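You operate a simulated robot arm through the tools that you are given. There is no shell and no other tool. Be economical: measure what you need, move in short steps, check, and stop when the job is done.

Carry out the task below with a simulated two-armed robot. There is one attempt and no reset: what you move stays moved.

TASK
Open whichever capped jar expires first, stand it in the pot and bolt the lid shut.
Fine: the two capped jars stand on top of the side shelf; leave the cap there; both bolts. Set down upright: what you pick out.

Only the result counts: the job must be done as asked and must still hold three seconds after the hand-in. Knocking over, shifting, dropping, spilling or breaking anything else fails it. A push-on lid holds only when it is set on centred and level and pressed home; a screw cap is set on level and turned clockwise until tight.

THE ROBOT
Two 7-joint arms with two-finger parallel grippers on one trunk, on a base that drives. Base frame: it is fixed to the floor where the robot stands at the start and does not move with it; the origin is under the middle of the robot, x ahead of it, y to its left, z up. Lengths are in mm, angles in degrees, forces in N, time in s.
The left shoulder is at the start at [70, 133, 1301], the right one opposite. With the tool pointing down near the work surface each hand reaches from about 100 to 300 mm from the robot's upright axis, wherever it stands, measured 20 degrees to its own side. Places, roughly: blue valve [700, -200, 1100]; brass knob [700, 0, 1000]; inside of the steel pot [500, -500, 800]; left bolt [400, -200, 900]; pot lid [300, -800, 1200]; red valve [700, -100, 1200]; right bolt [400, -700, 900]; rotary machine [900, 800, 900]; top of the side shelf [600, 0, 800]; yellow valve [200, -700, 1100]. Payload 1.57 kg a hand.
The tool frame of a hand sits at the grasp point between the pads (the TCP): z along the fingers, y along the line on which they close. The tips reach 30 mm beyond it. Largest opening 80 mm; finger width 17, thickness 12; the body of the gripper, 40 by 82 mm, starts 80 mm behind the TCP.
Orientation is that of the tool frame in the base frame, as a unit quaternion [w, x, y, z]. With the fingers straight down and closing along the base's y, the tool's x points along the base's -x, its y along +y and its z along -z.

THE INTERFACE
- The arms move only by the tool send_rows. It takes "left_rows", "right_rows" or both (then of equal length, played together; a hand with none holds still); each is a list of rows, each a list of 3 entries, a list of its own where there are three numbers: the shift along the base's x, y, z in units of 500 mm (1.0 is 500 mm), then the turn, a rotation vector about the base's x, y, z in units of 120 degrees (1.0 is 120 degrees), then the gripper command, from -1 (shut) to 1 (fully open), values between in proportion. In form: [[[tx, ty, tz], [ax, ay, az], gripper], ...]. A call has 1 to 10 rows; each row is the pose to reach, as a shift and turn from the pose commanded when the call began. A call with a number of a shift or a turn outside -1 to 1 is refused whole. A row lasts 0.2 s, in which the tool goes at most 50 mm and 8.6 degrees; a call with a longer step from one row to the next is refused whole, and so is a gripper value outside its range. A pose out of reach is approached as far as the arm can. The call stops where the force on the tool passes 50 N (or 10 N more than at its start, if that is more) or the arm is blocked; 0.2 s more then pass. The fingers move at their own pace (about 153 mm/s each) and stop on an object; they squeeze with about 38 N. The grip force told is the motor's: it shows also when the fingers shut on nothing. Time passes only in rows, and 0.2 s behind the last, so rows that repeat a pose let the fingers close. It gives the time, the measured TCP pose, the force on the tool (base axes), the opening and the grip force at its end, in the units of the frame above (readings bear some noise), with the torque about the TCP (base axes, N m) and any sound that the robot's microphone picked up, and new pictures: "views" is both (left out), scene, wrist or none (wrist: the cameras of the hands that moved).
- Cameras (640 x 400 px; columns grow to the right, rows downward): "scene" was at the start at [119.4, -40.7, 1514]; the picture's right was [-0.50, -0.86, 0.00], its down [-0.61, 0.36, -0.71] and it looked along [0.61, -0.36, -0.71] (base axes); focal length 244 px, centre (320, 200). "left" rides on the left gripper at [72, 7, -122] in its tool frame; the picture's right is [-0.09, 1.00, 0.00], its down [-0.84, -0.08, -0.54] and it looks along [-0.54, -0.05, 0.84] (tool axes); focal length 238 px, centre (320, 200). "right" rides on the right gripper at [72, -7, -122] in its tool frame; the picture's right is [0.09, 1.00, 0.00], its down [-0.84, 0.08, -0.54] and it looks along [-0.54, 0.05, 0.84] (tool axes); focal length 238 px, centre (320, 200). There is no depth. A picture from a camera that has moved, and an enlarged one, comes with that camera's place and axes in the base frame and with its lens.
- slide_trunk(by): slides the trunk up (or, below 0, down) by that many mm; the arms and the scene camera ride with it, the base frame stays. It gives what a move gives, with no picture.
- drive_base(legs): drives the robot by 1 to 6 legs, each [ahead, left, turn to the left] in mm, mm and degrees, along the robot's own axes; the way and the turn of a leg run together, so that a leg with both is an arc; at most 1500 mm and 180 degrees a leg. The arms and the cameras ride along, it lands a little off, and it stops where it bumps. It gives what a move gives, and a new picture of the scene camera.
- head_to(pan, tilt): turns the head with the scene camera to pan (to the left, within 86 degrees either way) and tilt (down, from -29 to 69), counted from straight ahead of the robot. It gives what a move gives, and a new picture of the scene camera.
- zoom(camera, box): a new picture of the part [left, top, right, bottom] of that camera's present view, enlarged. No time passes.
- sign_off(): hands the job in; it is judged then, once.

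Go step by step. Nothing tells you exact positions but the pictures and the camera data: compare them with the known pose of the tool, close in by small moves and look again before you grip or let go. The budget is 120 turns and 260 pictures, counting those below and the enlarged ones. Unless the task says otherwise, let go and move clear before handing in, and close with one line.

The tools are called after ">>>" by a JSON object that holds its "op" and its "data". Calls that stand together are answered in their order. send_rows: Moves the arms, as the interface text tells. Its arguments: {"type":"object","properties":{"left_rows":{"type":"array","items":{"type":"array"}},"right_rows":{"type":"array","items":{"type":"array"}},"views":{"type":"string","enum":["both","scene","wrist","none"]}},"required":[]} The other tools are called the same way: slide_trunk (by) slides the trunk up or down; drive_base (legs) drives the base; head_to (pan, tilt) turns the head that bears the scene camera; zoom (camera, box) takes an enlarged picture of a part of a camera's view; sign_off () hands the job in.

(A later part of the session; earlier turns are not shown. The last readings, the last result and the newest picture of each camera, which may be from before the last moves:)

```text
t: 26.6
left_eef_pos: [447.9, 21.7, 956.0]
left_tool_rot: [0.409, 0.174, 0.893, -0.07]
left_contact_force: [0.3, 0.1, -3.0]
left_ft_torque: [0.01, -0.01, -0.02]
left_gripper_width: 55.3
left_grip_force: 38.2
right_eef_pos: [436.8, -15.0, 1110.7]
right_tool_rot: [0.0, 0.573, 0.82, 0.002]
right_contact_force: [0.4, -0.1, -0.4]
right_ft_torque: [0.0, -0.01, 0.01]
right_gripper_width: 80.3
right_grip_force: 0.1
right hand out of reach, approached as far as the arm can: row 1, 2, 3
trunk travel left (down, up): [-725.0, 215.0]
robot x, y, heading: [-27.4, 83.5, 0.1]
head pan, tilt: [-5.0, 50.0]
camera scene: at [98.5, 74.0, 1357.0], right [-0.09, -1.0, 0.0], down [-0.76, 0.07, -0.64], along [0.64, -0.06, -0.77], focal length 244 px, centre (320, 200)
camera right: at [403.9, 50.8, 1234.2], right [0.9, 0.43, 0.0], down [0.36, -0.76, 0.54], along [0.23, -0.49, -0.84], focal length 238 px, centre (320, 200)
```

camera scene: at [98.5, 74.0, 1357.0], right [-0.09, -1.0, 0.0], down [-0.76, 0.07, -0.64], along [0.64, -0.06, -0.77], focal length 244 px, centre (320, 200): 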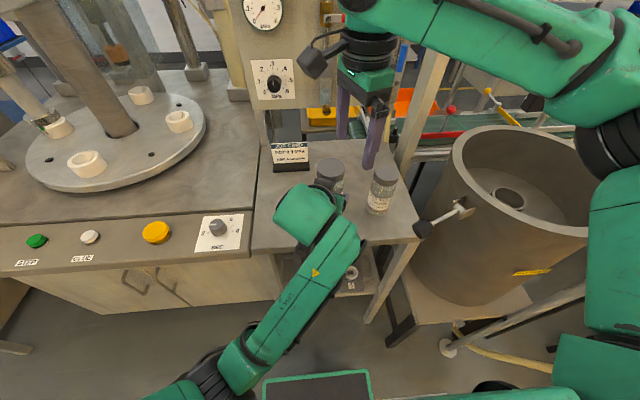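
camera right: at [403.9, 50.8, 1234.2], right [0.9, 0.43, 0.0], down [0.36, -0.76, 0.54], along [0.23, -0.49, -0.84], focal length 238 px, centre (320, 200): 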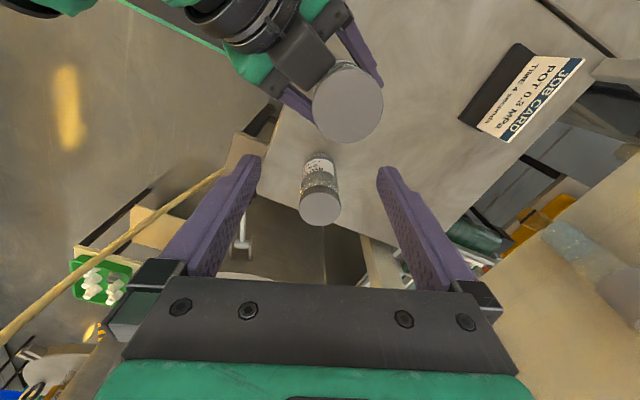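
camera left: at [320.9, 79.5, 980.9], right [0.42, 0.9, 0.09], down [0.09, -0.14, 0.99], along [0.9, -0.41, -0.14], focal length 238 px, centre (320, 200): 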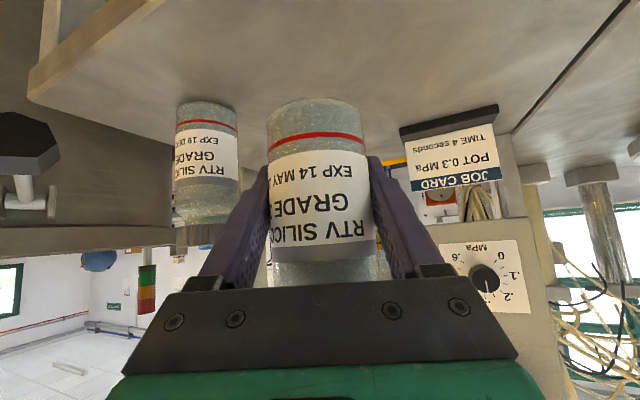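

It didn't move at all, so the limit is probably the wrist turn (−70°), not distance. I'll turn back by +40° and then move over.

>>> {"op": "send_rows", "data": {"right_rows": [[[0, 0, 0], [0, 0, 0.065], 1], [[0, 0, 0], [0, 0, 0.13], 1], [[0.0, 0.02, 0.0], [0, 0, 0.195], 1], [[0.01, 0.045, 0.0], [0, 0, 0.26], 1], [[0.023, 0.07, 0.0], [0, 0, 0.325], 1], [[0.023, 0.07, 0.0], [0, 0, 0.325], 1]], "views": "both"}}

```text
t: 28.0
left_eef_pos: [446.6, 22.4, 955.6]
left_tool_rot: [0.41, 0.173, 0.893, -0.07]
left_contact_force: [0.2, 0.5, -2.4]
left_ft_torque: [-0.03, -0.02, 0.03]
left_gripper_width: 55.3
left_grip_force: 38.3
right_eef_pos: [428.6, -8.0, 1109.3]
right_tool_rot: [0.0, 0.33, 0.944, 0.003]
right_contact_force: [0.4, 0.9, 0.0]
right_ft_torque: [-0.01, -0.02, 0.0]
right_gripper_width: 80.0
right_grip_force: 0.1
right hand out of reach, approached as far as the arm can: row 3, 4, 5, 6
trunk travel left (down, up): [-725.0, 215.0]
robot x, y, heading: [-26.9, 76.0, -0.2]
head pan, tilt: [-5.0, 50.0]
camera scene: at [98.5, 74.1, 1357.0], right [-0.09, -1.0, 0.0], down [-0.76, 0.07, -0.64], along [0.64, -0.06, -0.77], focal length 244 px, centre (320, 200)
camera right: at [367.3, 32.3, 1231.9], right [0.55, 0.84, 0.01], down [0.7, -0.47, 0.54], along [0.45, -0.29, -0.84], focal length 238 px, centre (320, 200)
```

scene: 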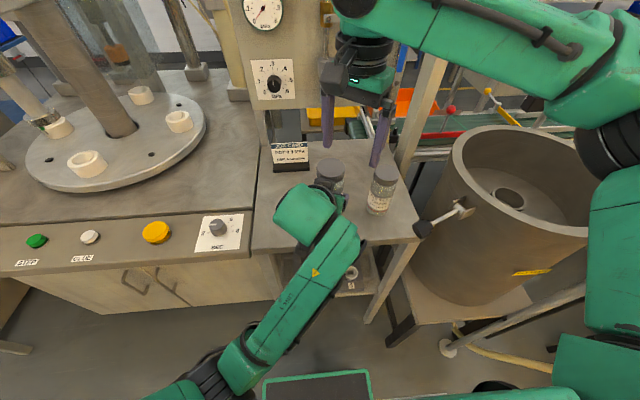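
right: 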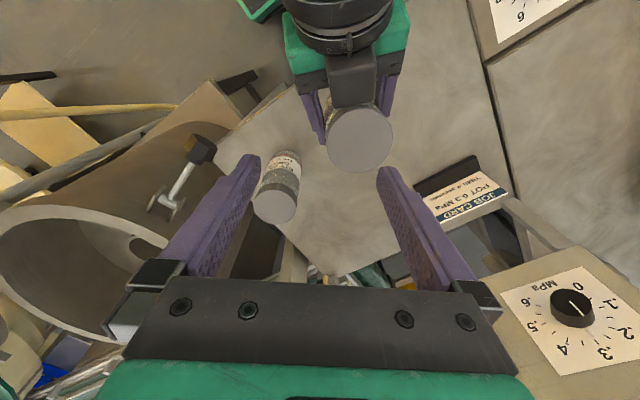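

The wrist turn isn't the limit; horizontal reach is, at about 400 mm from the shoulder. I'll lift the right hand away, then raise the jar, yaw the left hand and bring the jar nearer.

>>> {"op": "send_rows", "data": {"left_rows": [[[0, 0, 0], [0, 0, 0], -1], [[0, 0, 0], [0, 0, 0], -1], [[0, 0, 0.03], [0, 0, 0], -1], [[0, 0, 0.06], [0, 0, -0.04], -1], [[0, 0, 0.09], [0, 0, -0.08], -1], [[-0.015, -0.005, 0.11], [0, 0, -0.12], -1], [[-0.035, -0.015, 0.11], [0, 0, -0.16], -1], [[-0.055, -0.025, 0.11], [0, 0, -0.208], -1], [[-0.08, -0.04, 0.11], [0, 0, -0.208], -1], [[-0.08, -0.04, 0.11], [0, 0, -0.208], -1]], "right_rows": [[[-0.02, -0.03, 0.08], [0, 0, 0], 1], [[-0.05, -0.08, 0.15], [0, 0, 0], 1], [[-0.06, -0.1, 0.2], [0, 0, 0], 1], [[-0.06, -0.1, 0.2], [0, 0, 0], 1], [[-0.06, -0.1, 0.2], [0, 0, 0], 1], [[-0.06, -0.1, 0.2], [0, 0, 0], 1], [[-0.06, -0.1, 0.2], [0, 0, 0], 1], [[-0.06, -0.1, 0.2], [0, 0, 0], 1], [[-0.06, -0.1, 0.2], [0, 0, 0], 1], [[-0.06, -0.1, 0.2], [0, 0, 0], 1]], "views": "both"}}

```text
t: 30.2
left_eef_pos: [407.1, 1.4, 1009.7]
left_tool_rot: [0.385, 0.363, 0.834, -0.159]
left_contact_force: [0.3, -0.2, -2.5]
left_ft_torque: [-0.02, -0.01, -0.01]
left_gripper_width: 55.4
left_grip_force: 37.9
right_eef_pos: [399.2, -56.1, 1208.4]
right_tool_rot: [0.001, 0.331, 0.943, 0.004]
right_contact_force: [0.7, -0.1, 0.0]
right_ft_torque: [0.01, 0.04, 0.01]
right_gripper_width: 80.0
right_grip_force: 0.0
trunk travel left (down, up): [-725.0, 215.0]
robot x, y, heading: [-30.3, 80.6, -0.2]
head pan, tilt: [-5.0, 50.0]
camera scene: at [98.7, 74.1, 1357.0], right [-0.09, -1.0, 0.0], down [-0.76, 0.07, -0.64], along [0.64, -0.06, -0.77], focal length 244 px, centre (320, 200)
camera right: at [338.2, -16.1, 1333.1], right [0.55, 0.83, 0.01], down [0.7, -0.47, 0.54], along [0.45, -0.29, -0.84], focal length 238 px, centre (320, 200)
camera left: at [317.3, 107.2, 1036.6], right [0.76, 0.64, 0.08], down [0.03, -0.16, 0.99], along [0.64, -0.75, -0.14], focal length 238 px, centre (320, 200)
```

scene: 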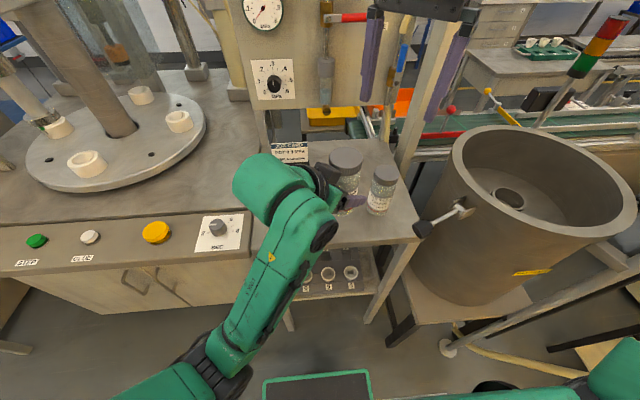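
right: 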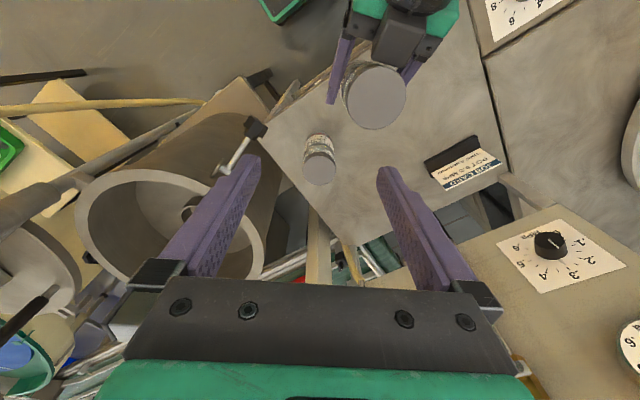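
left: 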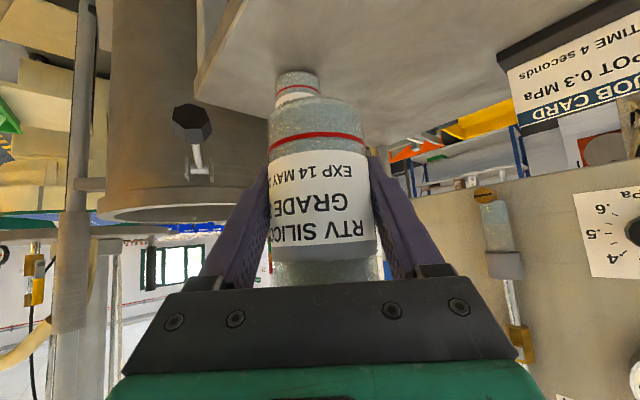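

The jar is at about [407, 1] and both arms look comfortable. I'll measure the cap exactly from both cameras.

>>> {"op": "zoom", "data": {"camera": "right", "box": [310, 40, 440, 140]}}

>>> {"op": "zoom", "data": {"camera": "scene", "box": [290, 130, 410, 230]}}

```text
4.00 times, centred on (375, 90) of right
camera zoom: at [338.2, -16.1, 1333.1], right [0.55, 0.83, 0.01], down [0.7, -0.47, 0.54], along [0.45, -0.29, -0.84], focal length 953 px, centre (100, 640)
```

zoom: 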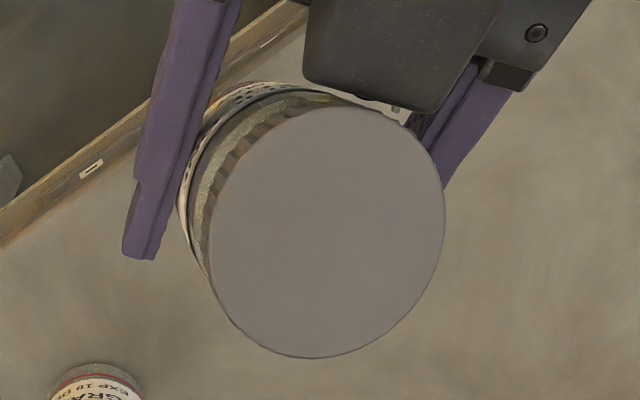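

```text
4.00 times, centred on (350, 180) of scene
camera zoom: at [98.7, 74.1, 1357.0], right [-0.09, -1.0, 0.0], down [-0.76, 0.07, -0.64], along [0.64, -0.06, -0.77], focal length 976 px, centre (200, 280)
```

zoom: 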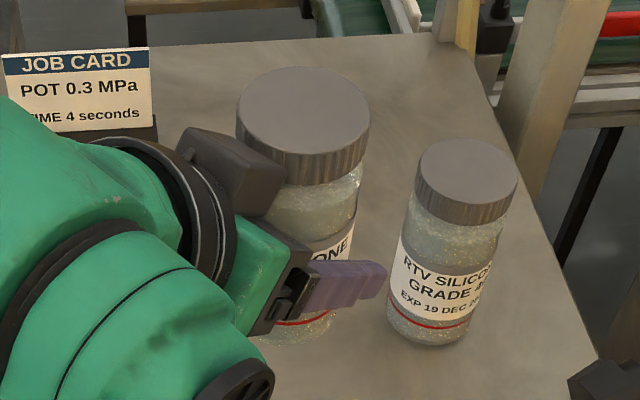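

The cap top centre is at about [400.5, 6, 1096], diameter 54. I'll move the right hand straight above and turn it back 31° for the unscrewing stroke.

>>> {"op": "send_rows", "data": {"right_rows": [[[0.0, 0.03, 0.0], [0, 0, -0.065], 1], [[0.001, 0.08, -0.02], [0, 0, -0.13], 1], [[0.002, 0.125, -0.06], [0, 0, -0.195], 1], [[0.003, 0.125, -0.11], [0, 0, -0.26], 1], [[0.003, 0.125, -0.116], [0, 0, -0.26], 1]], "views": "both"}}

```text
t: 31.4
left_eef_pos: [406.9, 1.3, 1009.5]
left_tool_rot: [0.385, 0.363, 0.834, -0.158]
left_contact_force: [-0.6, 0.3, -1.6]
left_ft_torque: [-0.03, -0.01, 0.03]
left_gripper_width: 55.2
left_grip_force: 38.5
right_eef_pos: [395.7, 0.7, 1149.1]
right_tool_rot: [0.001, 0.574, 0.818, 0.004]
right_contact_force: [-0.2, 0.4, -0.5]
right_ft_torque: [-0.02, 0.02, -0.02]
right_gripper_width: 80.2
right_grip_force: 0.0
right hand out of reach, approached as far as the arm can: row 2, 3, 4, 5
trunk travel left (down, up): [-725.0, 215.0]
robot x, y, heading: [-30.1, 80.1, -0.1]
head pan, tilt: [-5.0, 50.0]
camera scene: at [99.0, 74.1, 1357.0], right [-0.09, -1.0, 0.0], down [-0.76, 0.07, -0.64], along [0.64, -0.06, -0.77], focal length 244 px, centre (320, 200)
camera right: at [364.8, 66.8, 1271.7], right [0.9, 0.43, 0.01], down [0.36, -0.76, 0.54], along [0.24, -0.49, -0.84], focal length 238 px, centre (320, 200)
```

scene: 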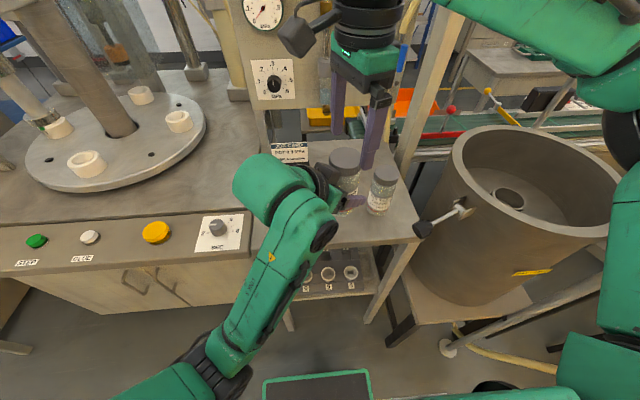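
right: 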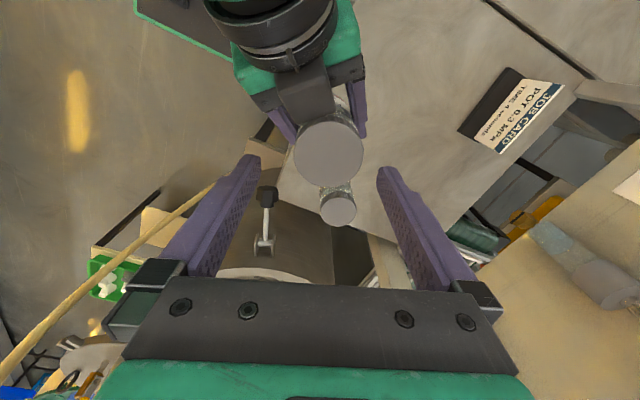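

The right hand is almost at its limit here, so I'll bring the jar a further ~25 mm nearer, then re-aim.

>>> {"op": "send_rows", "data": {"left_rows": [[[-0.015, -0.013, 0], [0, 0, 0], -1], [[-0.03, -0.026, 0], [0, 0, 0], -1], [[-0.044, -0.04, 0], [0, 0, 0], -1], [[-0.044, -0.04, 0], [0, 0, 0], -1]], "right_rows": [[[-0.01, -0.01, 0.01], [0, 0, 0], 1], [[-0.02, -0.02, 0.01], [0, 0, 0], 1], [[-0.034, -0.028, 0.01], [0, 0, 0], 1], [[-0.034, -0.028, 0.01], [0, 0, 0], 1]], "views": "wrist"}}

```text
t: 32.4
left_eef_pos: [385.4, -19.0, 1010.0]
left_tool_rot: [0.384, 0.363, 0.834, -0.159]
left_contact_force: [1.1, -0.1, -2.7]
left_ft_torque: [0.01, -0.03, 0.01]
left_gripper_width: 55.5
left_grip_force: 37.8
right_eef_pos: [380.3, -13.7, 1154.5]
right_tool_rot: [0.001, 0.573, 0.82, 0.003]
right_contact_force: [-0.3, -0.2, -0.9]
right_ft_torque: [0.03, 0.0, 0.02]
right_gripper_width: 79.8
right_grip_force: 0.1
trunk travel left (down, up): [-725.0, 215.0]
robot x, y, heading: [-25.7, 77.2, 0.0]
head pan, tilt: [-5.0, 50.0]
camera right: at [347.9, 52.2, 1276.3], right [0.9, 0.43, 0.01], down [0.36, -0.76, 0.54], along [0.24, -0.49, -0.84], focal length 238 px, centre (320, 200)
camera left: at [295.1, 87.2, 1035.8], right [0.76, 0.64, 0.08], down [0.03, -0.16, 0.99], along [0.64, -0.75, -0.14], focal length 238 px, centre (320, 200)
```

right: 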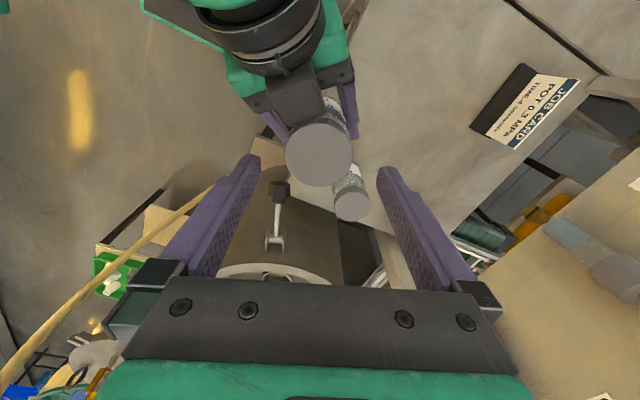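
left: 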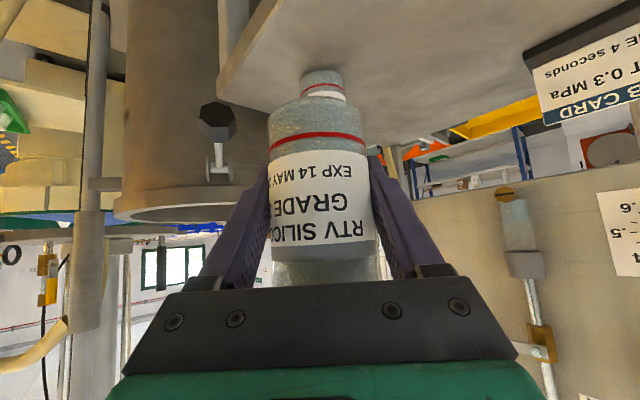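

Aligned within a millimetre. Descending 42 mm to straddle the cap, then closing.

>>> {"op": "send_rows", "data": {"right_rows": [[[0, 0, -0.03], [0, 0, 0], 1], [[0, 0, -0.06], [0, 0, 0], 1], [[0, 0, -0.084], [0, 0, 0], 1], [[0, 0, -0.084], [0, 0, 0], 1], [[0, 0, -0.084], [0, 0, 0], -1], [[0, 0, -0.084], [0, 0, 0], -1], [[0, 0, -0.084], [0, 0, 0], -1]], "views": "both"}}

```text
t: 34.0
left_eef_pos: [384.5, -18.4, 1010.1]
left_tool_rot: [0.385, 0.362, 0.834, -0.157]
left_contact_force: [0.5, 0.9, -2.8]
left_ft_torque: [-0.06, 0.14, -0.03]
left_gripper_width: 55.3
left_grip_force: 38.1
right_eef_pos: [379.3, -14.4, 1111.0]
right_tool_rot: [0.002, 0.573, 0.82, 0.003]
right_contact_force: [-0.1, -0.1, -1.0]
right_ft_torque: [0.05, -0.05, 0.03]
right_gripper_width: 52.2
right_grip_force: 37.1
trunk travel left (down, up): [-725.0, 215.0]
robot x, y, heading: [-31.0, 81.5, -0.0]
head pan, tilt: [-5.0, 50.0]
camera scene: at [98.4, 74.0, 1357.0], right [-0.09, -1.0, 0.0], down [-0.76, 0.07, -0.64], along [0.64, -0.06, -0.77], focal length 244 px, centre (320, 200)
camera right: at [347.1, 52.4, 1234.3], right [0.9, 0.43, 0.01], down [0.36, -0.76, 0.54], along [0.24, -0.49, -0.84], focal length 238 px, centre (320, 200)
```

scene: 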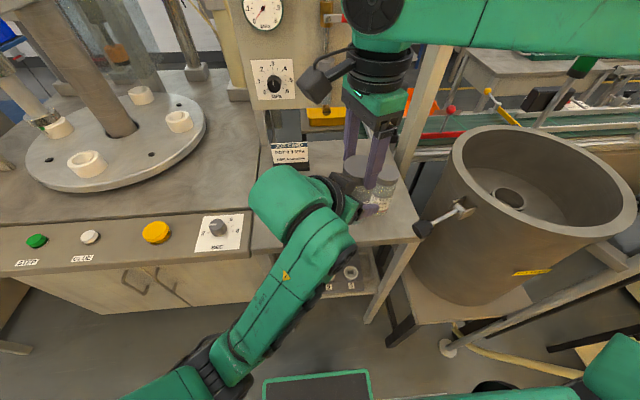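
right: 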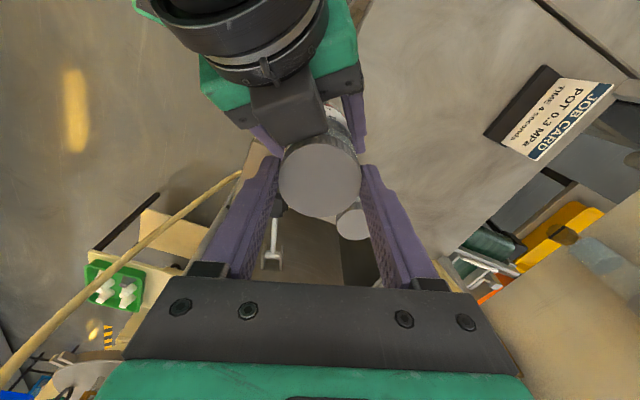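

The cap is held (52 mm). Turning counter-clockwise 75°.

>>> {"op": "send_rows", "data": {"right_rows": [[[0, 0, 0], [0, 0, 0.0694], -1], [[0, 0, 0], [0, 0, 0.1389], -1], [[0, 0, 0], [0, 0, 0.2083], -1], [[0, 0, 0], [0, 0, 0.2778], -1], [[0, 0, 0], [0, 0, 0.3472], -1], [[0, 0, 0], [0, 0, 0.4167], -1], [[0, 0, 0], [0, 0, 0.486], -1], [[0, 0, 0], [0, 0, 0.5556], -1], [[0, 0, 0], [0, 0, 0.625], -1]], "views": "wrist"}}

```text
t: 36.0
left_eef_pos: [383.9, -19.6, 1010.1]
left_tool_rot: [0.385, 0.363, 0.834, -0.157]
left_contact_force: [-10.9, 22.1, -6.0]
left_ft_torque: [-1.01, -1.39, 0.99]
left_gripper_width: 55.5
left_grip_force: 37.6
right_eef_pos: [380.6, -15.4, 1111.2]
right_tool_rot: [0.001, -0.043, 0.999, 0.002]
right_contact_force: [10.7, -22.2, 3.2]
right_ft_torque: [-1.26, 0.29, -1.04]
right_gripper_width: 52.3
right_grip_force: 37.8
trunk travel left (down, up): [-725.0, 215.0]
robot x, y, heading: [-29.5, 82.2, -0.2]
head pan, tilt: [-5.0, 50.0]
camera right: at [309.6, -27.7, 1234.7], right [-0.18, 0.98, 0.0], down [0.83, 0.15, 0.54], along [0.54, 0.1, -0.84], focal length 238 px, centre (320, 200)
```

right: 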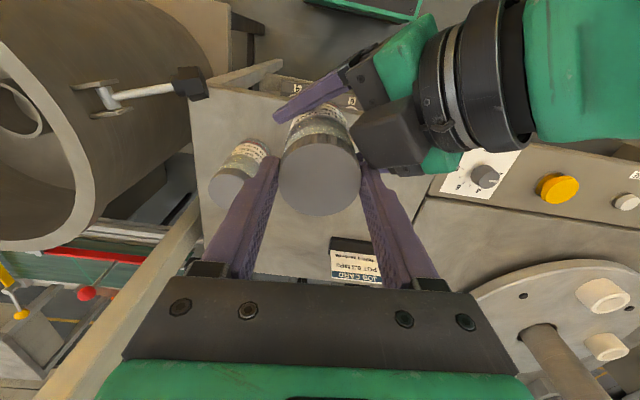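

A side force of about 25 N shows, perhaps a slight off-axis turn or a finger near the left hand. I'll release slightly, lift, and look at the cap and forces.

>>> {"op": "send_rows", "data": {"right_rows": [[[0, 0, 0], [0, 0, 0.625], 0.5], [[0, 0, 0], [0, 0, 0], 0.5], [[0, 0, 0.04], [0, 0, 0], 0.5], [[0, 0, 0.06], [0, 0, 0], 0.5]], "views": "both"}}

```text
refused: row 1 steps farther than a row can; nothing moved
```

>>> {"op": "send_rows", "data": {"right_rows": [[[0, 0, 0], [0, 0, 0], 0.5], [[0, 0, 0], [0, 0, 0], 0.5], [[0, 0, 0.04], [0, 0, 0], 0.5], [[0, 0, 0.06], [0, 0, 0], 0.5]], "views": "both"}}

```text
t: 36.8
left_eef_pos: [385.3, -20.4, 1016.7]
left_tool_rot: [0.392, 0.364, 0.829, -0.162]
left_contact_force: [-3.2, 5.3, -2.6]
left_ft_torque: [-0.37, -0.34, 0.1]
left_gripper_width: 54.7
left_grip_force: 38.0
right_eef_pos: [381.8, -15.4, 1119.1]
right_tool_rot: [-0.001, -0.042, 0.999, -0.002]
right_contact_force: [4.1, -4.2, -1.5]
right_ft_torque: [-0.16, -0.04, -0.07]
right_gripper_width: 55.3
right_grip_force: 0.1
trunk travel left (down, up): [-725.0, 215.0]
robot x, y, heading: [-27.8, 83.4, 0.5]
head pan, tilt: [-5.0, 50.0]
stopped in row 3 (left hand): the force on the tool passed its limit (the readings are from after the stop); the commanded pose is now the measured one
camera scene: at [98.3, 74.0, 1357.0], right [-0.09, -1.0, 0.0], down [-0.76, 0.07, -0.64], along [0.64, -0.06, -0.77], focal length 244 px, centre (320, 200)
camera right: at [310.1, -27.7, 1242.6], right [-0.18, 0.98, 0.0], down [0.83, 0.15, 0.54], along [0.53, 0.09, -0.84], focal length 238 px, centre (320, 200)
```

scene: 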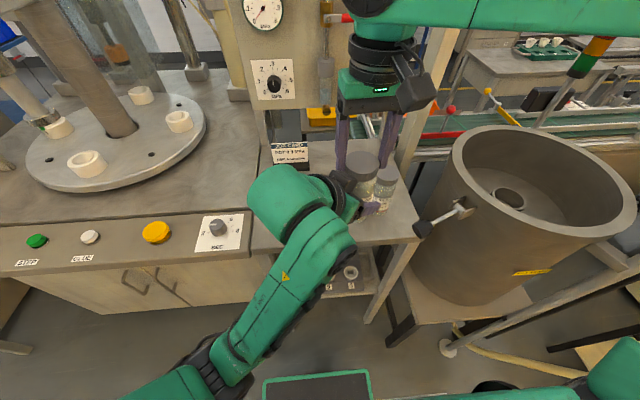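
right: 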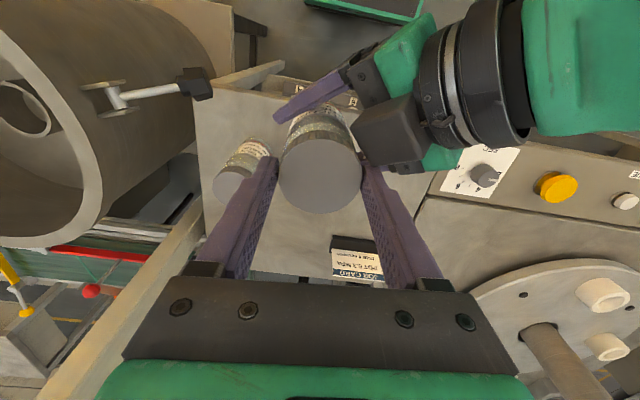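

The opened finger caught on a box on top of the left gripper. I'll turn the right hand back clockwise out of that corner with the fingers just loose, and set the left hand back to its former pose.

>>> {"op": "send_rows", "data": {"right_rows": [[[0, -0.002, 0], [0, 0, -0.05], 0.38], [[0, 0, 0], [0, 0, -0.115], 0.42], [[0, 0, 0], [0, 0, -0.18], 0.5], [[0, 0, 0], [0, 0, -0.245], 0.7], [[0, 0, 0], [0, 0, -0.245], 0.7]], "left_rows": [[[0, 0, 0], [0, 0, 0], -1], [[0, 0, 0], [0, 0, 0], -1], [[0, 0, 0], [0, 0, 0], -1], [[0, 0, -0.006], [0.003, 0.003, 0.002], -1], [[0, 0.002, -0.013], [0.0068, 0.0057, 0.0034], -1]], "views": "wrist"}}

```text
t: 38.0
left_eef_pos: [385.6, -19.1, 1011.4]
left_tool_rot: [0.386, 0.362, 0.834, -0.156]
left_contact_force: [0.0, 0.0, -2.7]
left_ft_torque: [0.02, 0.0, 0.02]
left_gripper_width: 54.9
left_grip_force: 38.0
right_eef_pos: [381.8, -15.8, 1120.1]
right_tool_rot: [-0.003, 0.213, 0.977, 0.0]
right_contact_force: [-0.3, -1.0, 0.0]
right_ft_torque: [-0.01, 0.03, -0.02]
right_gripper_width: 68.3
right_grip_force: 0.0
trunk travel left (down, up): [-725.0, 215.0]
robot x, y, heading: [-28.3, 82.5, -0.2]
head pan, tilt: [-5.0, 50.0]
camera right: at [313.1, 9.1, 1242.9], right [0.33, 0.94, 0.0], down [0.8, -0.28, 0.54], along [0.51, -0.18, -0.84], focal length 238 px, centre (320, 200)
camera left: at [294.1, 86.4, 1035.8], right [0.76, 0.64, 0.09], down [0.02, -0.16, 0.99], along [0.65, -0.75, -0.14], focal length 238 px, centre (320, 200)
```

right: 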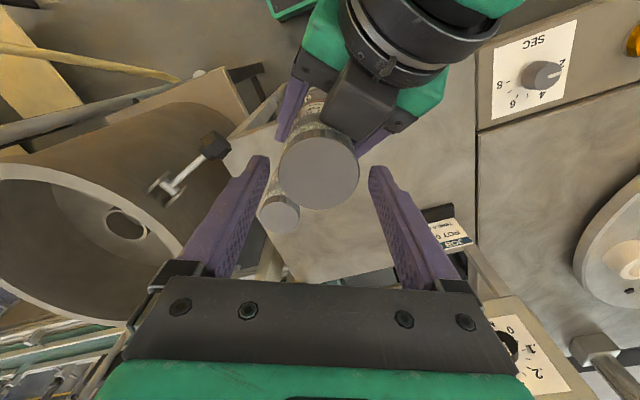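
left: 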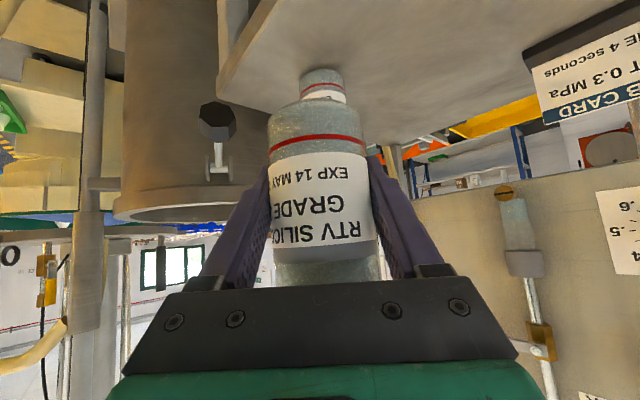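

Free again, and the jar is held level. I'll turn the right hand back further to about −90°, re-centre and grip the cap again.

>>> {"op": "send_rows", "data": {"right_rows": [[[0, 0, 0], [0, 0, -0.068], 0.6], [[0, 0, 0], [0, 0, -0.136], 0.6], [[-0.003, 0.002, 0], [0, 0, -0.204], 0.6], [[-0.003, 0.002, 0], [0, 0, -0.272], 0.6], [[-0.003, 0.002, 0], [0, 0, -0.34], 0.6], [[-0.003, 0.002, 0], [0, 0, -0.408], 0.6], [[-0.003, 0.002, -0.008], [0, 0, -0.476], 0.6], [[-0.003, 0.002, -0.016], [0, 0, -0.544], 0.6], [[-0.003, 0.002, -0.016], [0, 0, -0.544], -1], [[-0.003, 0.002, -0.016], [0, 0, -0.544], -1]], "views": "wrist"}}

```text
t: 40.2
left_eef_pos: [384.9, -18.6, 1011.3]
left_tool_rot: [0.386, 0.363, 0.834, -0.157]
left_contact_force: [-14.2, 8.7, -3.4]
left_ft_torque: [-0.52, -0.67, 0.0]
left_gripper_width: 54.8
left_grip_force: 38.6
right_eef_pos: [380.0, -14.7, 1112.1]
right_tool_rot: [0.0, 0.706, 0.708, 0.0]
right_contact_force: [13.4, -8.3, -0.6]
right_ft_torque: [-0.32, -0.81, 0.04]
right_gripper_width: 51.9
right_grip_force: 37.7
trunk travel left (down, up): [-725.0, 215.0]
robot x, y, heading: [-29.8, 78.1, 0.4]
head pan, tilt: [-5.0, 50.0]
camera right: at [373.1, 57.3, 1235.2], right [1.0, 0.09, 0.0], down [0.08, -0.84, 0.54], along [0.05, -0.54, -0.84], focal length 238 px, centre (320, 200)
```

right: 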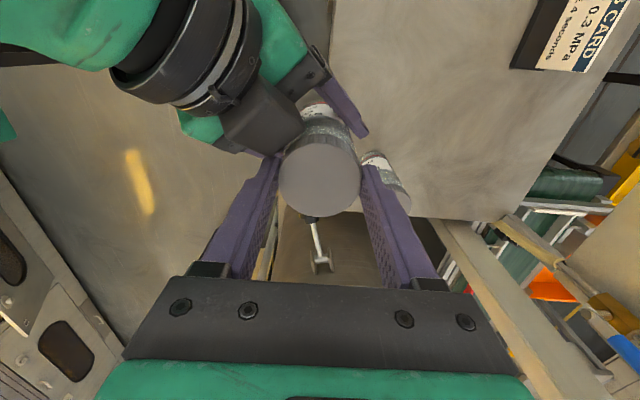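

Gripped; the slight side force should vanish as I turn away from the left hand. Turning counter-clockwise 72°.

>>> {"op": "send_rows", "data": {"right_rows": [[[0, 0, 0], [0, 0, 0.067], -1], [[0, 0, 0], [0, 0, 0.134], -1], [[0, 0, 0], [0, 0, 0.2], -1], [[0, 0, 0], [0, 0, 0.267], -1], [[0, 0, 0], [0, 0, 0.334], -1], [[0, 0, 0], [0, 0, 0.4], -1], [[0, 0, 0], [0, 0, 0.467], -1], [[0, 0, 0], [0, 0, 0.534], -1], [[0, 0, 0], [0, 0, 0.6], -1]], "views": "wrist"}}

>>> {"op": "zoom", "data": {"camera": "scene", "box": [310, 120, 430, 220]}}

```text
t: 42.2
left_eef_pos: [385.0, -18.7, 1010.0]
left_tool_rot: [0.386, 0.361, 0.835, -0.155]
left_contact_force: [-1.8, 20.7, -14.4]
left_ft_torque: [-1.29, 0.01, -0.07]
left_gripper_width: 54.6
left_grip_force: 38.2
right_eef_pos: [380.2, -14.5, 1111.2]
right_tool_rot: [-0.002, 0.153, 0.988, -0.002]
right_contact_force: [1.9, -21.5, 10.7]
right_ft_torque: [-0.86, -0.23, -0.04]
right_gripper_width: 51.9
right_grip_force: 38.4
trunk travel left (down, up): [-725.0, 215.0]
robot x, y, heading: [-29.8, 80.6, 0.0]
head pan, tilt: [-5.0, 50.0]
camera right: at [308.9, 1.4, 1234.7], right [0.21, 0.98, 0.0], down [0.82, -0.18, 0.54], along [0.53, -0.12, -0.84], focal length 238 px, centre (320, 200)
```

right: 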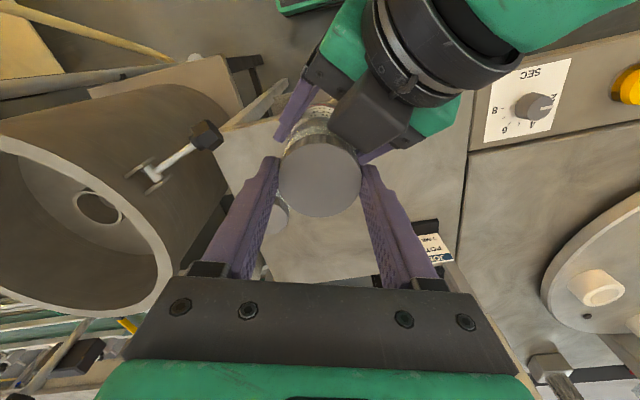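

```text
4.00 times, centred on (370, 170) of scene
camera zoom: at [98.4, 74.0, 1357.0], right [-0.09, -1.0, 0.0], down [-0.76, 0.07, -0.64], along [0.64, -0.06, -0.77], focal length 976 px, centre (120, 320)
```

zoom: 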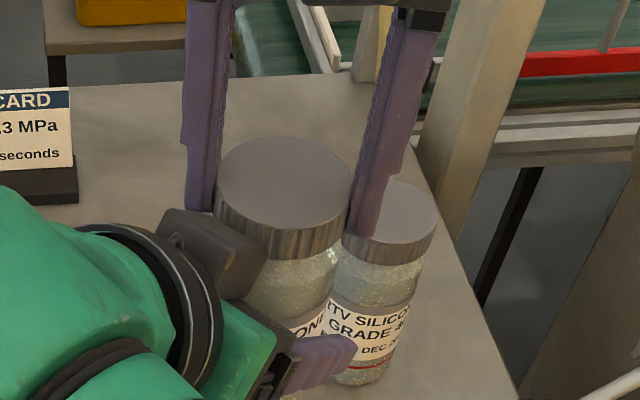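

The unscrewing torque has nearly vanished and the cap now pushes upward. I'll try a small 4 mm lift and watch the force.

>>> {"op": "send_rows", "data": {"right_rows": [[[0, 0, 0.004], [0, 0, 0], -1], [[0, 0, 0.008], [0, 0, 0], -1]], "views": "none"}}

```text
t: 42.8
left_eef_pos: [384.0, -18.4, 1012.5]
left_tool_rot: [0.388, 0.361, 0.833, -0.157]
left_contact_force: [0.8, 20.3, -1.3]
left_ft_torque: [-1.32, 0.47, -0.08]
left_gripper_width: 54.6
left_grip_force: 38.1
right_eef_pos: [380.1, -15.2, 1114.6]
right_tool_rot: [-0.002, 0.154, 0.988, -0.002]
right_contact_force: [-0.5, -20.3, -2.6]
right_ft_torque: [-0.79, -0.36, -0.03]
right_gripper_width: 52.0
right_grip_force: 37.7
trunk travel left (down, up): [-725.0, 215.0]
robot x, y, heading: [-27.3, 77.8, 0.0]
head pan, tilt: [-5.0, 50.0]
```

Still threaded but rising. I'll regrip: loosen to 56 mm, turn back 66°, then grip and turn again.

>>> {"op": "send_rows", "data": {"right_rows": [[[0, 0, 0], [0, 0, 0], 0.38], [[0, 0, 0], [0, 0, -0.069], 0.45], [[0, 0, 0], [0, 0, -0.138], 0.5], [[0, 0, 0], [0, 0, -0.207], 0.5], [[0, 0, 0], [0, 0, -0.276], 0.5], [[0, 0, 0], [0, 0, -0.345], 0.5], [[0, 0, 0], [0, 0, -0.414], 0.5], [[0, 0, 0], [0, 0, -0.483], 0.5], [[0, 0, 0], [0, 0, -0.55], 0.45], [[0, 0, 0], [0, 0, -0.55], -1]], "views": "none"}}

>>> {"op": "send_rows", "data": {"right_rows": [[[0, 0, 0], [0, 0, 0], -1], [[0, 0, 0], [0, 0, 0.069], -1], [[0, 0, 0], [0, 0, 0.138], -1], [[0, 0, 0.001], [0, 0, 0.207], -1], [[0, 0, 0.002], [0, 0, 0.276], -1], [[0, 0, 0.002], [0, 0, 0.345], -1], [[0, 0, 0.003], [0, 0, 0.414], -1], [[0, 0, 0.003], [0, 0, 0.483], -1], [[0, 0, 0.004], [0, 0, 0.55], -1]], "views": "wrist"}}

```text
t: 45.0
left_eef_pos: [384.2, -19.9, 1010.8]
left_tool_rot: [0.386, 0.362, 0.834, -0.157]
left_contact_force: [-4.3, 0.3, -3.0]
left_ft_torque: [-0.06, -0.23, 0.0]
left_gripper_width: 54.9
left_grip_force: 38.6
right_eef_pos: [378.7, -14.9, 1114.8]
right_tool_rot: [-0.002, 0.669, 0.744, 0.0]
right_contact_force: [3.6, -0.4, -0.5]
right_ft_torque: [0.04, -0.13, 0.0]
right_gripper_width: 52.3
right_grip_force: 37.8
trunk travel left (down, up): [-725.0, 215.0]
robot x, y, heading: [-30.3, 78.9, -0.0]
head pan, tilt: [-5.0, 50.0]
```

```text
t: 47.0
left_eef_pos: [385.4, -19.1, 1011.0]
left_tool_rot: [0.387, 0.361, 0.834, -0.156]
left_contact_force: [6.5, 2.1, -1.3]
left_ft_torque: [-0.18, 0.46, 0.03]
left_gripper_width: 54.6
left_grip_force: 37.9
right_eef_pos: [379.3, -13.9, 1117.5]
right_tool_rot: [-0.001, 0.153, 0.988, -0.001]
right_contact_force: [-5.9, -1.8, -0.9]
right_ft_torque: [-0.08, 0.13, -0.1]
right_gripper_width: 51.8
right_grip_force: 38.0
trunk travel left (down, up): [-725.0, 215.0]
robot x, y, heading: [-30.4, 76.6, 0.3]
head pan, tilt: [-5.0, 50.0]
camera right: at [309.0, 1.8, 1240.7], right [0.21, 0.98, 0.0], down [0.82, -0.18, 0.54], along [0.53, -0.12, -0.84], focal length 238 px, centre (320, 200)
```

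right: 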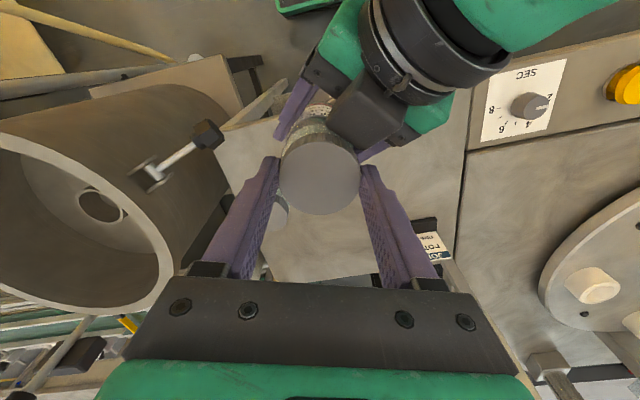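

Much lower side forces now. Another gentle lift test.

>>> {"op": "send_rows", "data": {"right_rows": [[[0, 0, 0.004], [0, 0, 0], -1], [[0, 0, 0.01], [0, 0, 0], -1]], "views": "none"}}

```text
t: 47.6
left_eef_pos: [384.3, -19.0, 1012.4]
left_tool_rot: [0.387, 0.362, 0.834, -0.157]
left_contact_force: [4.7, 5.1, 2.8]
left_ft_torque: [-0.44, 0.47, 0.02]
left_gripper_width: 54.6
left_grip_force: 37.8
right_eef_pos: [379.7, -14.4, 1122.6]
right_tool_rot: [-0.001, 0.154, 0.988, -0.001]
right_contact_force: [-4.7, -4.2, -5.1]
right_ft_torque: [-0.03, 0.06, -0.03]
right_gripper_width: 52.2
right_grip_force: 38.6
trunk travel left (down, up): [-725.0, 215.0]
robot x, y, heading: [-25.1, 83.5, -0.1]
head pan, tilt: [-5.0, 50.0]
```

Nearly free but still slightly engaged. One more stroke.

>>> {"op": "send_rows", "data": {"right_rows": [[[0, 0, -0.006], [0, 0, 0], 0.38], [[0, 0, -0.008], [0, 0, -0.069], 0.45], [[0, 0, -0.008], [0, 0, -0.138], 0.5], [[0, 0, -0.008], [0, 0, -0.207], 0.5], [[0, 0, -0.008], [0, 0, -0.276], 0.5], [[0, 0, -0.008], [0, 0, -0.345], 0.5], [[0, 0, -0.008], [0, 0, -0.414], 0.5], [[0, 0, -0.008], [0, 0, -0.483], 0.5], [[0, 0, -0.008], [0, 0, -0.55], 0.45], [[0, 0, -0.008], [0, 0, -0.55], -1]], "views": "none"}}

>>> {"op": "send_rows", "data": {"right_rows": [[[0, 0, 0], [0, 0, 0], -1], [[0, 0, 0], [0, 0, 0.069], -1], [[0, 0, 0], [0, 0, 0.138], -1], [[0, 0, 0.001], [0, 0, 0.207], -1], [[0, 0, 0.002], [0, 0, 0.276], -1], [[0, 0, 0.002], [0, 0, 0.345], -1], [[0, 0, 0.003], [0, 0, 0.414], -1], [[0, 0, 0.003], [0, 0, 0.483], -1], [[0, 0, 0.004], [0, 0, 0.55], -1]], "views": "none"}}

>>> {"op": "zoom", "data": {"camera": "scene", "box": [310, 120, 430, 220]}}

```text
t: 49.8
left_eef_pos: [384.9, -19.4, 1010.9]
left_tool_rot: [0.385, 0.362, 0.834, -0.157]
left_contact_force: [-0.8, -0.3, -3.1]
left_ft_torque: [-0.03, -0.14, -0.02]
left_gripper_width: 54.5
left_grip_force: 37.6
right_eef_pos: [380.4, -14.7, 1118.1]
right_tool_rot: [-0.001, 0.668, 0.744, -0.001]
right_contact_force: [2.2, 0.1, 0.3]
right_ft_torque: [0.01, -0.07, -0.03]
right_gripper_width: 52.2
right_grip_force: 38.5
trunk travel left (down, up): [-725.0, 215.0]
robot x, y, heading: [-29.8, 82.2, 0.0]
head pan, tilt: [-5.0, 50.0]
```

```text
t: 51.8
left_eef_pos: [385.9, -17.8, 1009.0]
left_tool_rot: [0.386, 0.36, 0.835, -0.155]
left_contact_force: [12.5, 11.4, -0.8]
left_ft_torque: [-0.77, 0.93, 1.1]
left_gripper_width: 55.9
left_grip_force: 38.2
right_eef_pos: [379.4, -16.1, 1118.5]
right_tool_rot: [-0.002, 0.154, 0.988, -0.002]
right_contact_force: [-13.1, -11.5, -1.3]
right_ft_torque: [-0.42, 0.48, -1.16]
right_gripper_width: 51.5
right_grip_force: 37.9
trunk travel left (down, up): [-725.0, 215.0]
robot x, y, heading: [-29.1, 82.9, -0.1]
head pan, tilt: [-5.0, 50.0]
```

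```text
4.00 times, centred on (370, 170) of scene
camera zoom: at [98.5, 74.0, 1357.0], right [-0.09, -1.0, 0.0], down [-0.76, 0.07, -0.64], along [0.64, -0.06, -0.77], focal length 976 px, centre (120, 320)
```

zoom: 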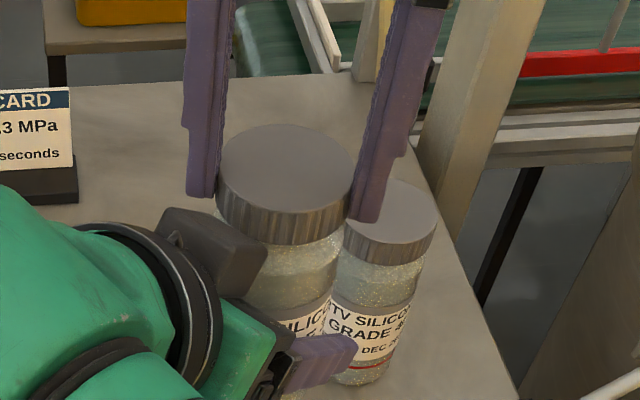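

The jar's label has turned a bit in the left grip and torque is up again, so something binds. I'll test the lift again.

>>> {"op": "send_rows", "data": {"right_rows": [[[0, 0, 0.006], [0, 0, 0], -1], [[0, 0, 0.012], [0, 0, 0], -1], [[0, 0, 0.018], [0, 0, 0], -1]], "views": "wrist"}}

>>> {"op": "zoom", "data": {"camera": "scene", "box": [310, 120, 430, 220]}}

```text
t: 52.6
left_eef_pos: [385.5, -19.4, 1014.4]
left_tool_rot: [0.392, 0.362, 0.831, -0.159]
left_contact_force: [7.7, 8.1, 34.4]
left_ft_torque: [-0.6, 0.41, 0.35]
left_gripper_width: 56.7
left_grip_force: 38.2
right_eef_pos: [380.0, -14.9, 1125.8]
right_tool_rot: [-0.004, 0.155, 0.988, -0.002]
right_contact_force: [-7.7, -8.1, -38.8]
right_ft_torque: [-0.11, 0.73, -0.45]
right_gripper_width: 51.8
right_grip_force: 37.8
trunk travel left (down, up): [-725.0, 215.0]
robot x, y, heading: [-28.1, 80.4, -0.2]
head pan, tilt: [-5.0, 50.0]
camera right: at [309.6, 2.1, 1250.5], right [0.22, 0.98, 0.0], down [0.83, -0.18, 0.53], along [0.52, -0.12, -0.85], focal length 238 px, centre (320, 200)
```

right: 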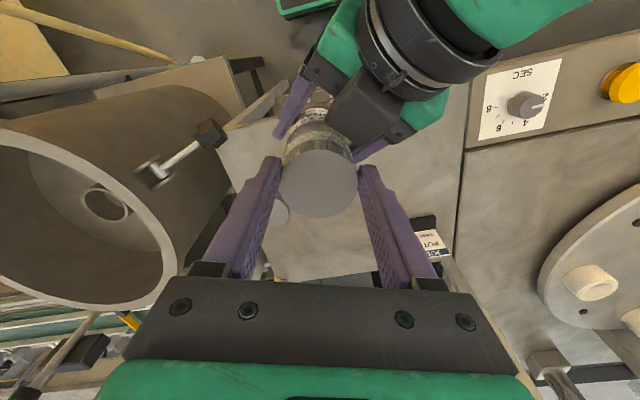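

```text
4.00 times, centred on (370, 170) of scene
camera zoom: at [98.4, 74.0, 1357.0], right [-0.09, -1.0, 0.0], down [-0.76, 0.07, -0.64], along [0.64, -0.06, -0.77], focal length 976 px, centre (120, 320)
```

zoom: 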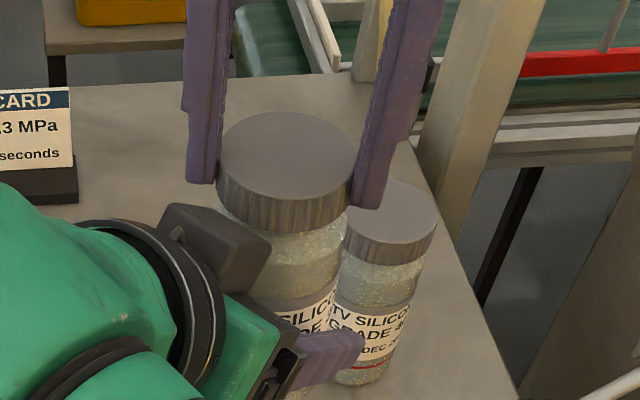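

The cap is still attached and the jar slips up in the left grip. I'll ease off the pull and look from the left camera.

>>> {"op": "send_rows", "data": {"right_rows": [[[0, 0, -0.006], [0, 0, 0], -1], [[0, 0, -0.01], [0, 0, 0], -1]], "left_rows": [[[0, 0, 0], [0, 0, 0], -1], [[0, 0, 0], [0, 0, 0], -1]], "views": "wrist"}}

```text
t: 53.2
left_eef_pos: [385.4, -20.3, 1010.9]
left_tool_rot: [0.387, 0.362, 0.833, -0.156]
left_contact_force: [10.1, 6.4, 22.3]
left_ft_torque: [-0.62, 0.27, 0.21]
left_gripper_width: 56.5
left_grip_force: 38.3
right_eef_pos: [378.6, -13.3, 1124.1]
right_tool_rot: [-0.002, 0.154, 0.988, -0.001]
right_contact_force: [-9.9, -7.0, -26.1]
right_ft_torque: [-0.01, 0.98, -0.27]
right_gripper_width: 51.7
right_grip_force: 38.0
trunk travel left (down, up): [-725.0, 215.0]
robot x, y, heading: [-28.0, 79.7, 0.1]
head pan, tilt: [-5.0, 50.0]
camera right: at [309.2, 1.9, 1247.6], right [0.22, 0.98, 0.0], down [0.82, -0.18, 0.54], along [0.53, -0.12, -0.84], focal length 238 px, centre (320, 200)
camera left: at [294.2, 86.3, 1035.7], right [0.76, 0.64, 0.09], down [0.02, -0.16, 0.99], along [0.65, -0.75, -0.14], focal length 238 px, centre (320, 200)
```

right: 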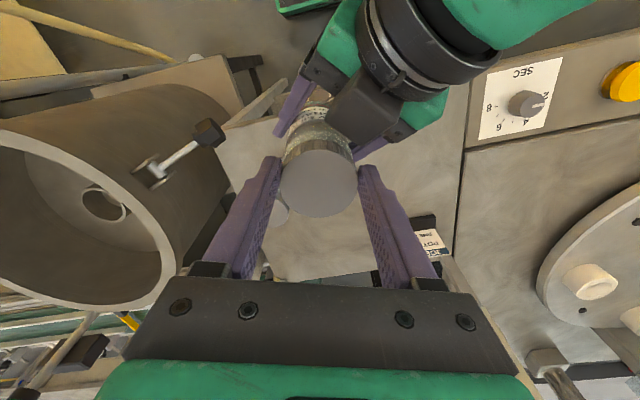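
left: 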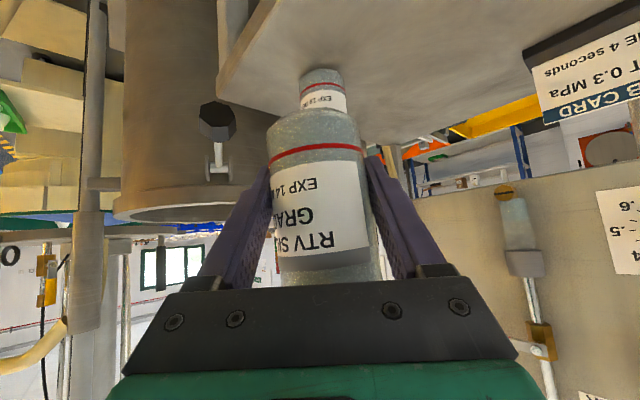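

The jar has turned about 25° and tilted slightly in the left grip, so I need to know whether the cap rose on its thread. I'll enlarge the cap/neck region.

>>> {"op": "zoom", "data": {"camera": "scene", "box": [345, 140, 425, 220]}}

>>> {"op": "zoom", "data": {"camera": "right", "box": [260, 90, 380, 220]}}

```text
5.00 times, centred on (385, 180) of scene
camera zoom: at [98.5, 74.0, 1357.0], right [-0.09, -1.0, 0.0], down [-0.76, 0.07, -0.64], along [0.64, -0.06, -0.77], focal length 1220 px, centre (-5, 300)
```

zoom: 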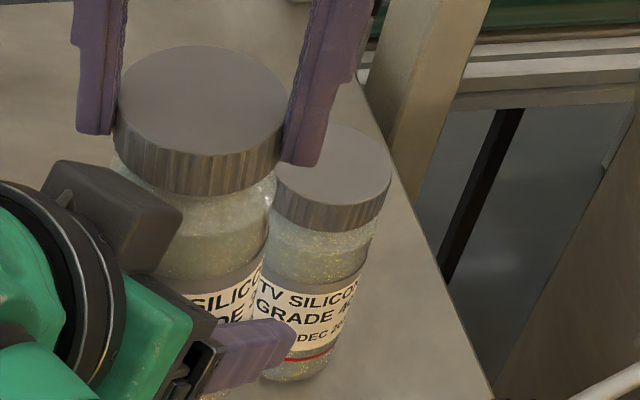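

```text
3.08 times, centred on (320, 155) of right
camera zoom: at [309.2, 1.9, 1247.6], right [0.22, 0.98, 0.0], down [0.82, -0.18, 0.54], along [0.53, -0.12, -0.84], focal length 733 px, centre (320, 338)
```

zoom: 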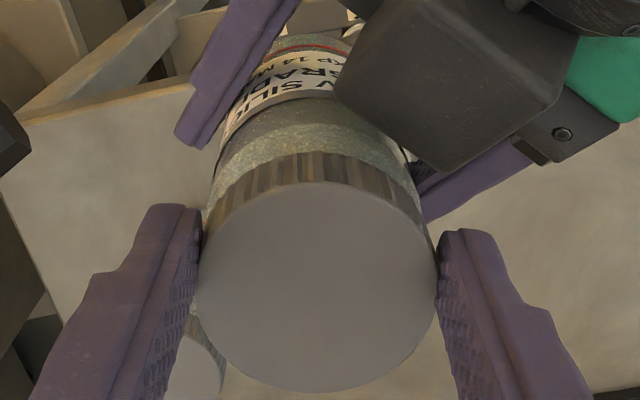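

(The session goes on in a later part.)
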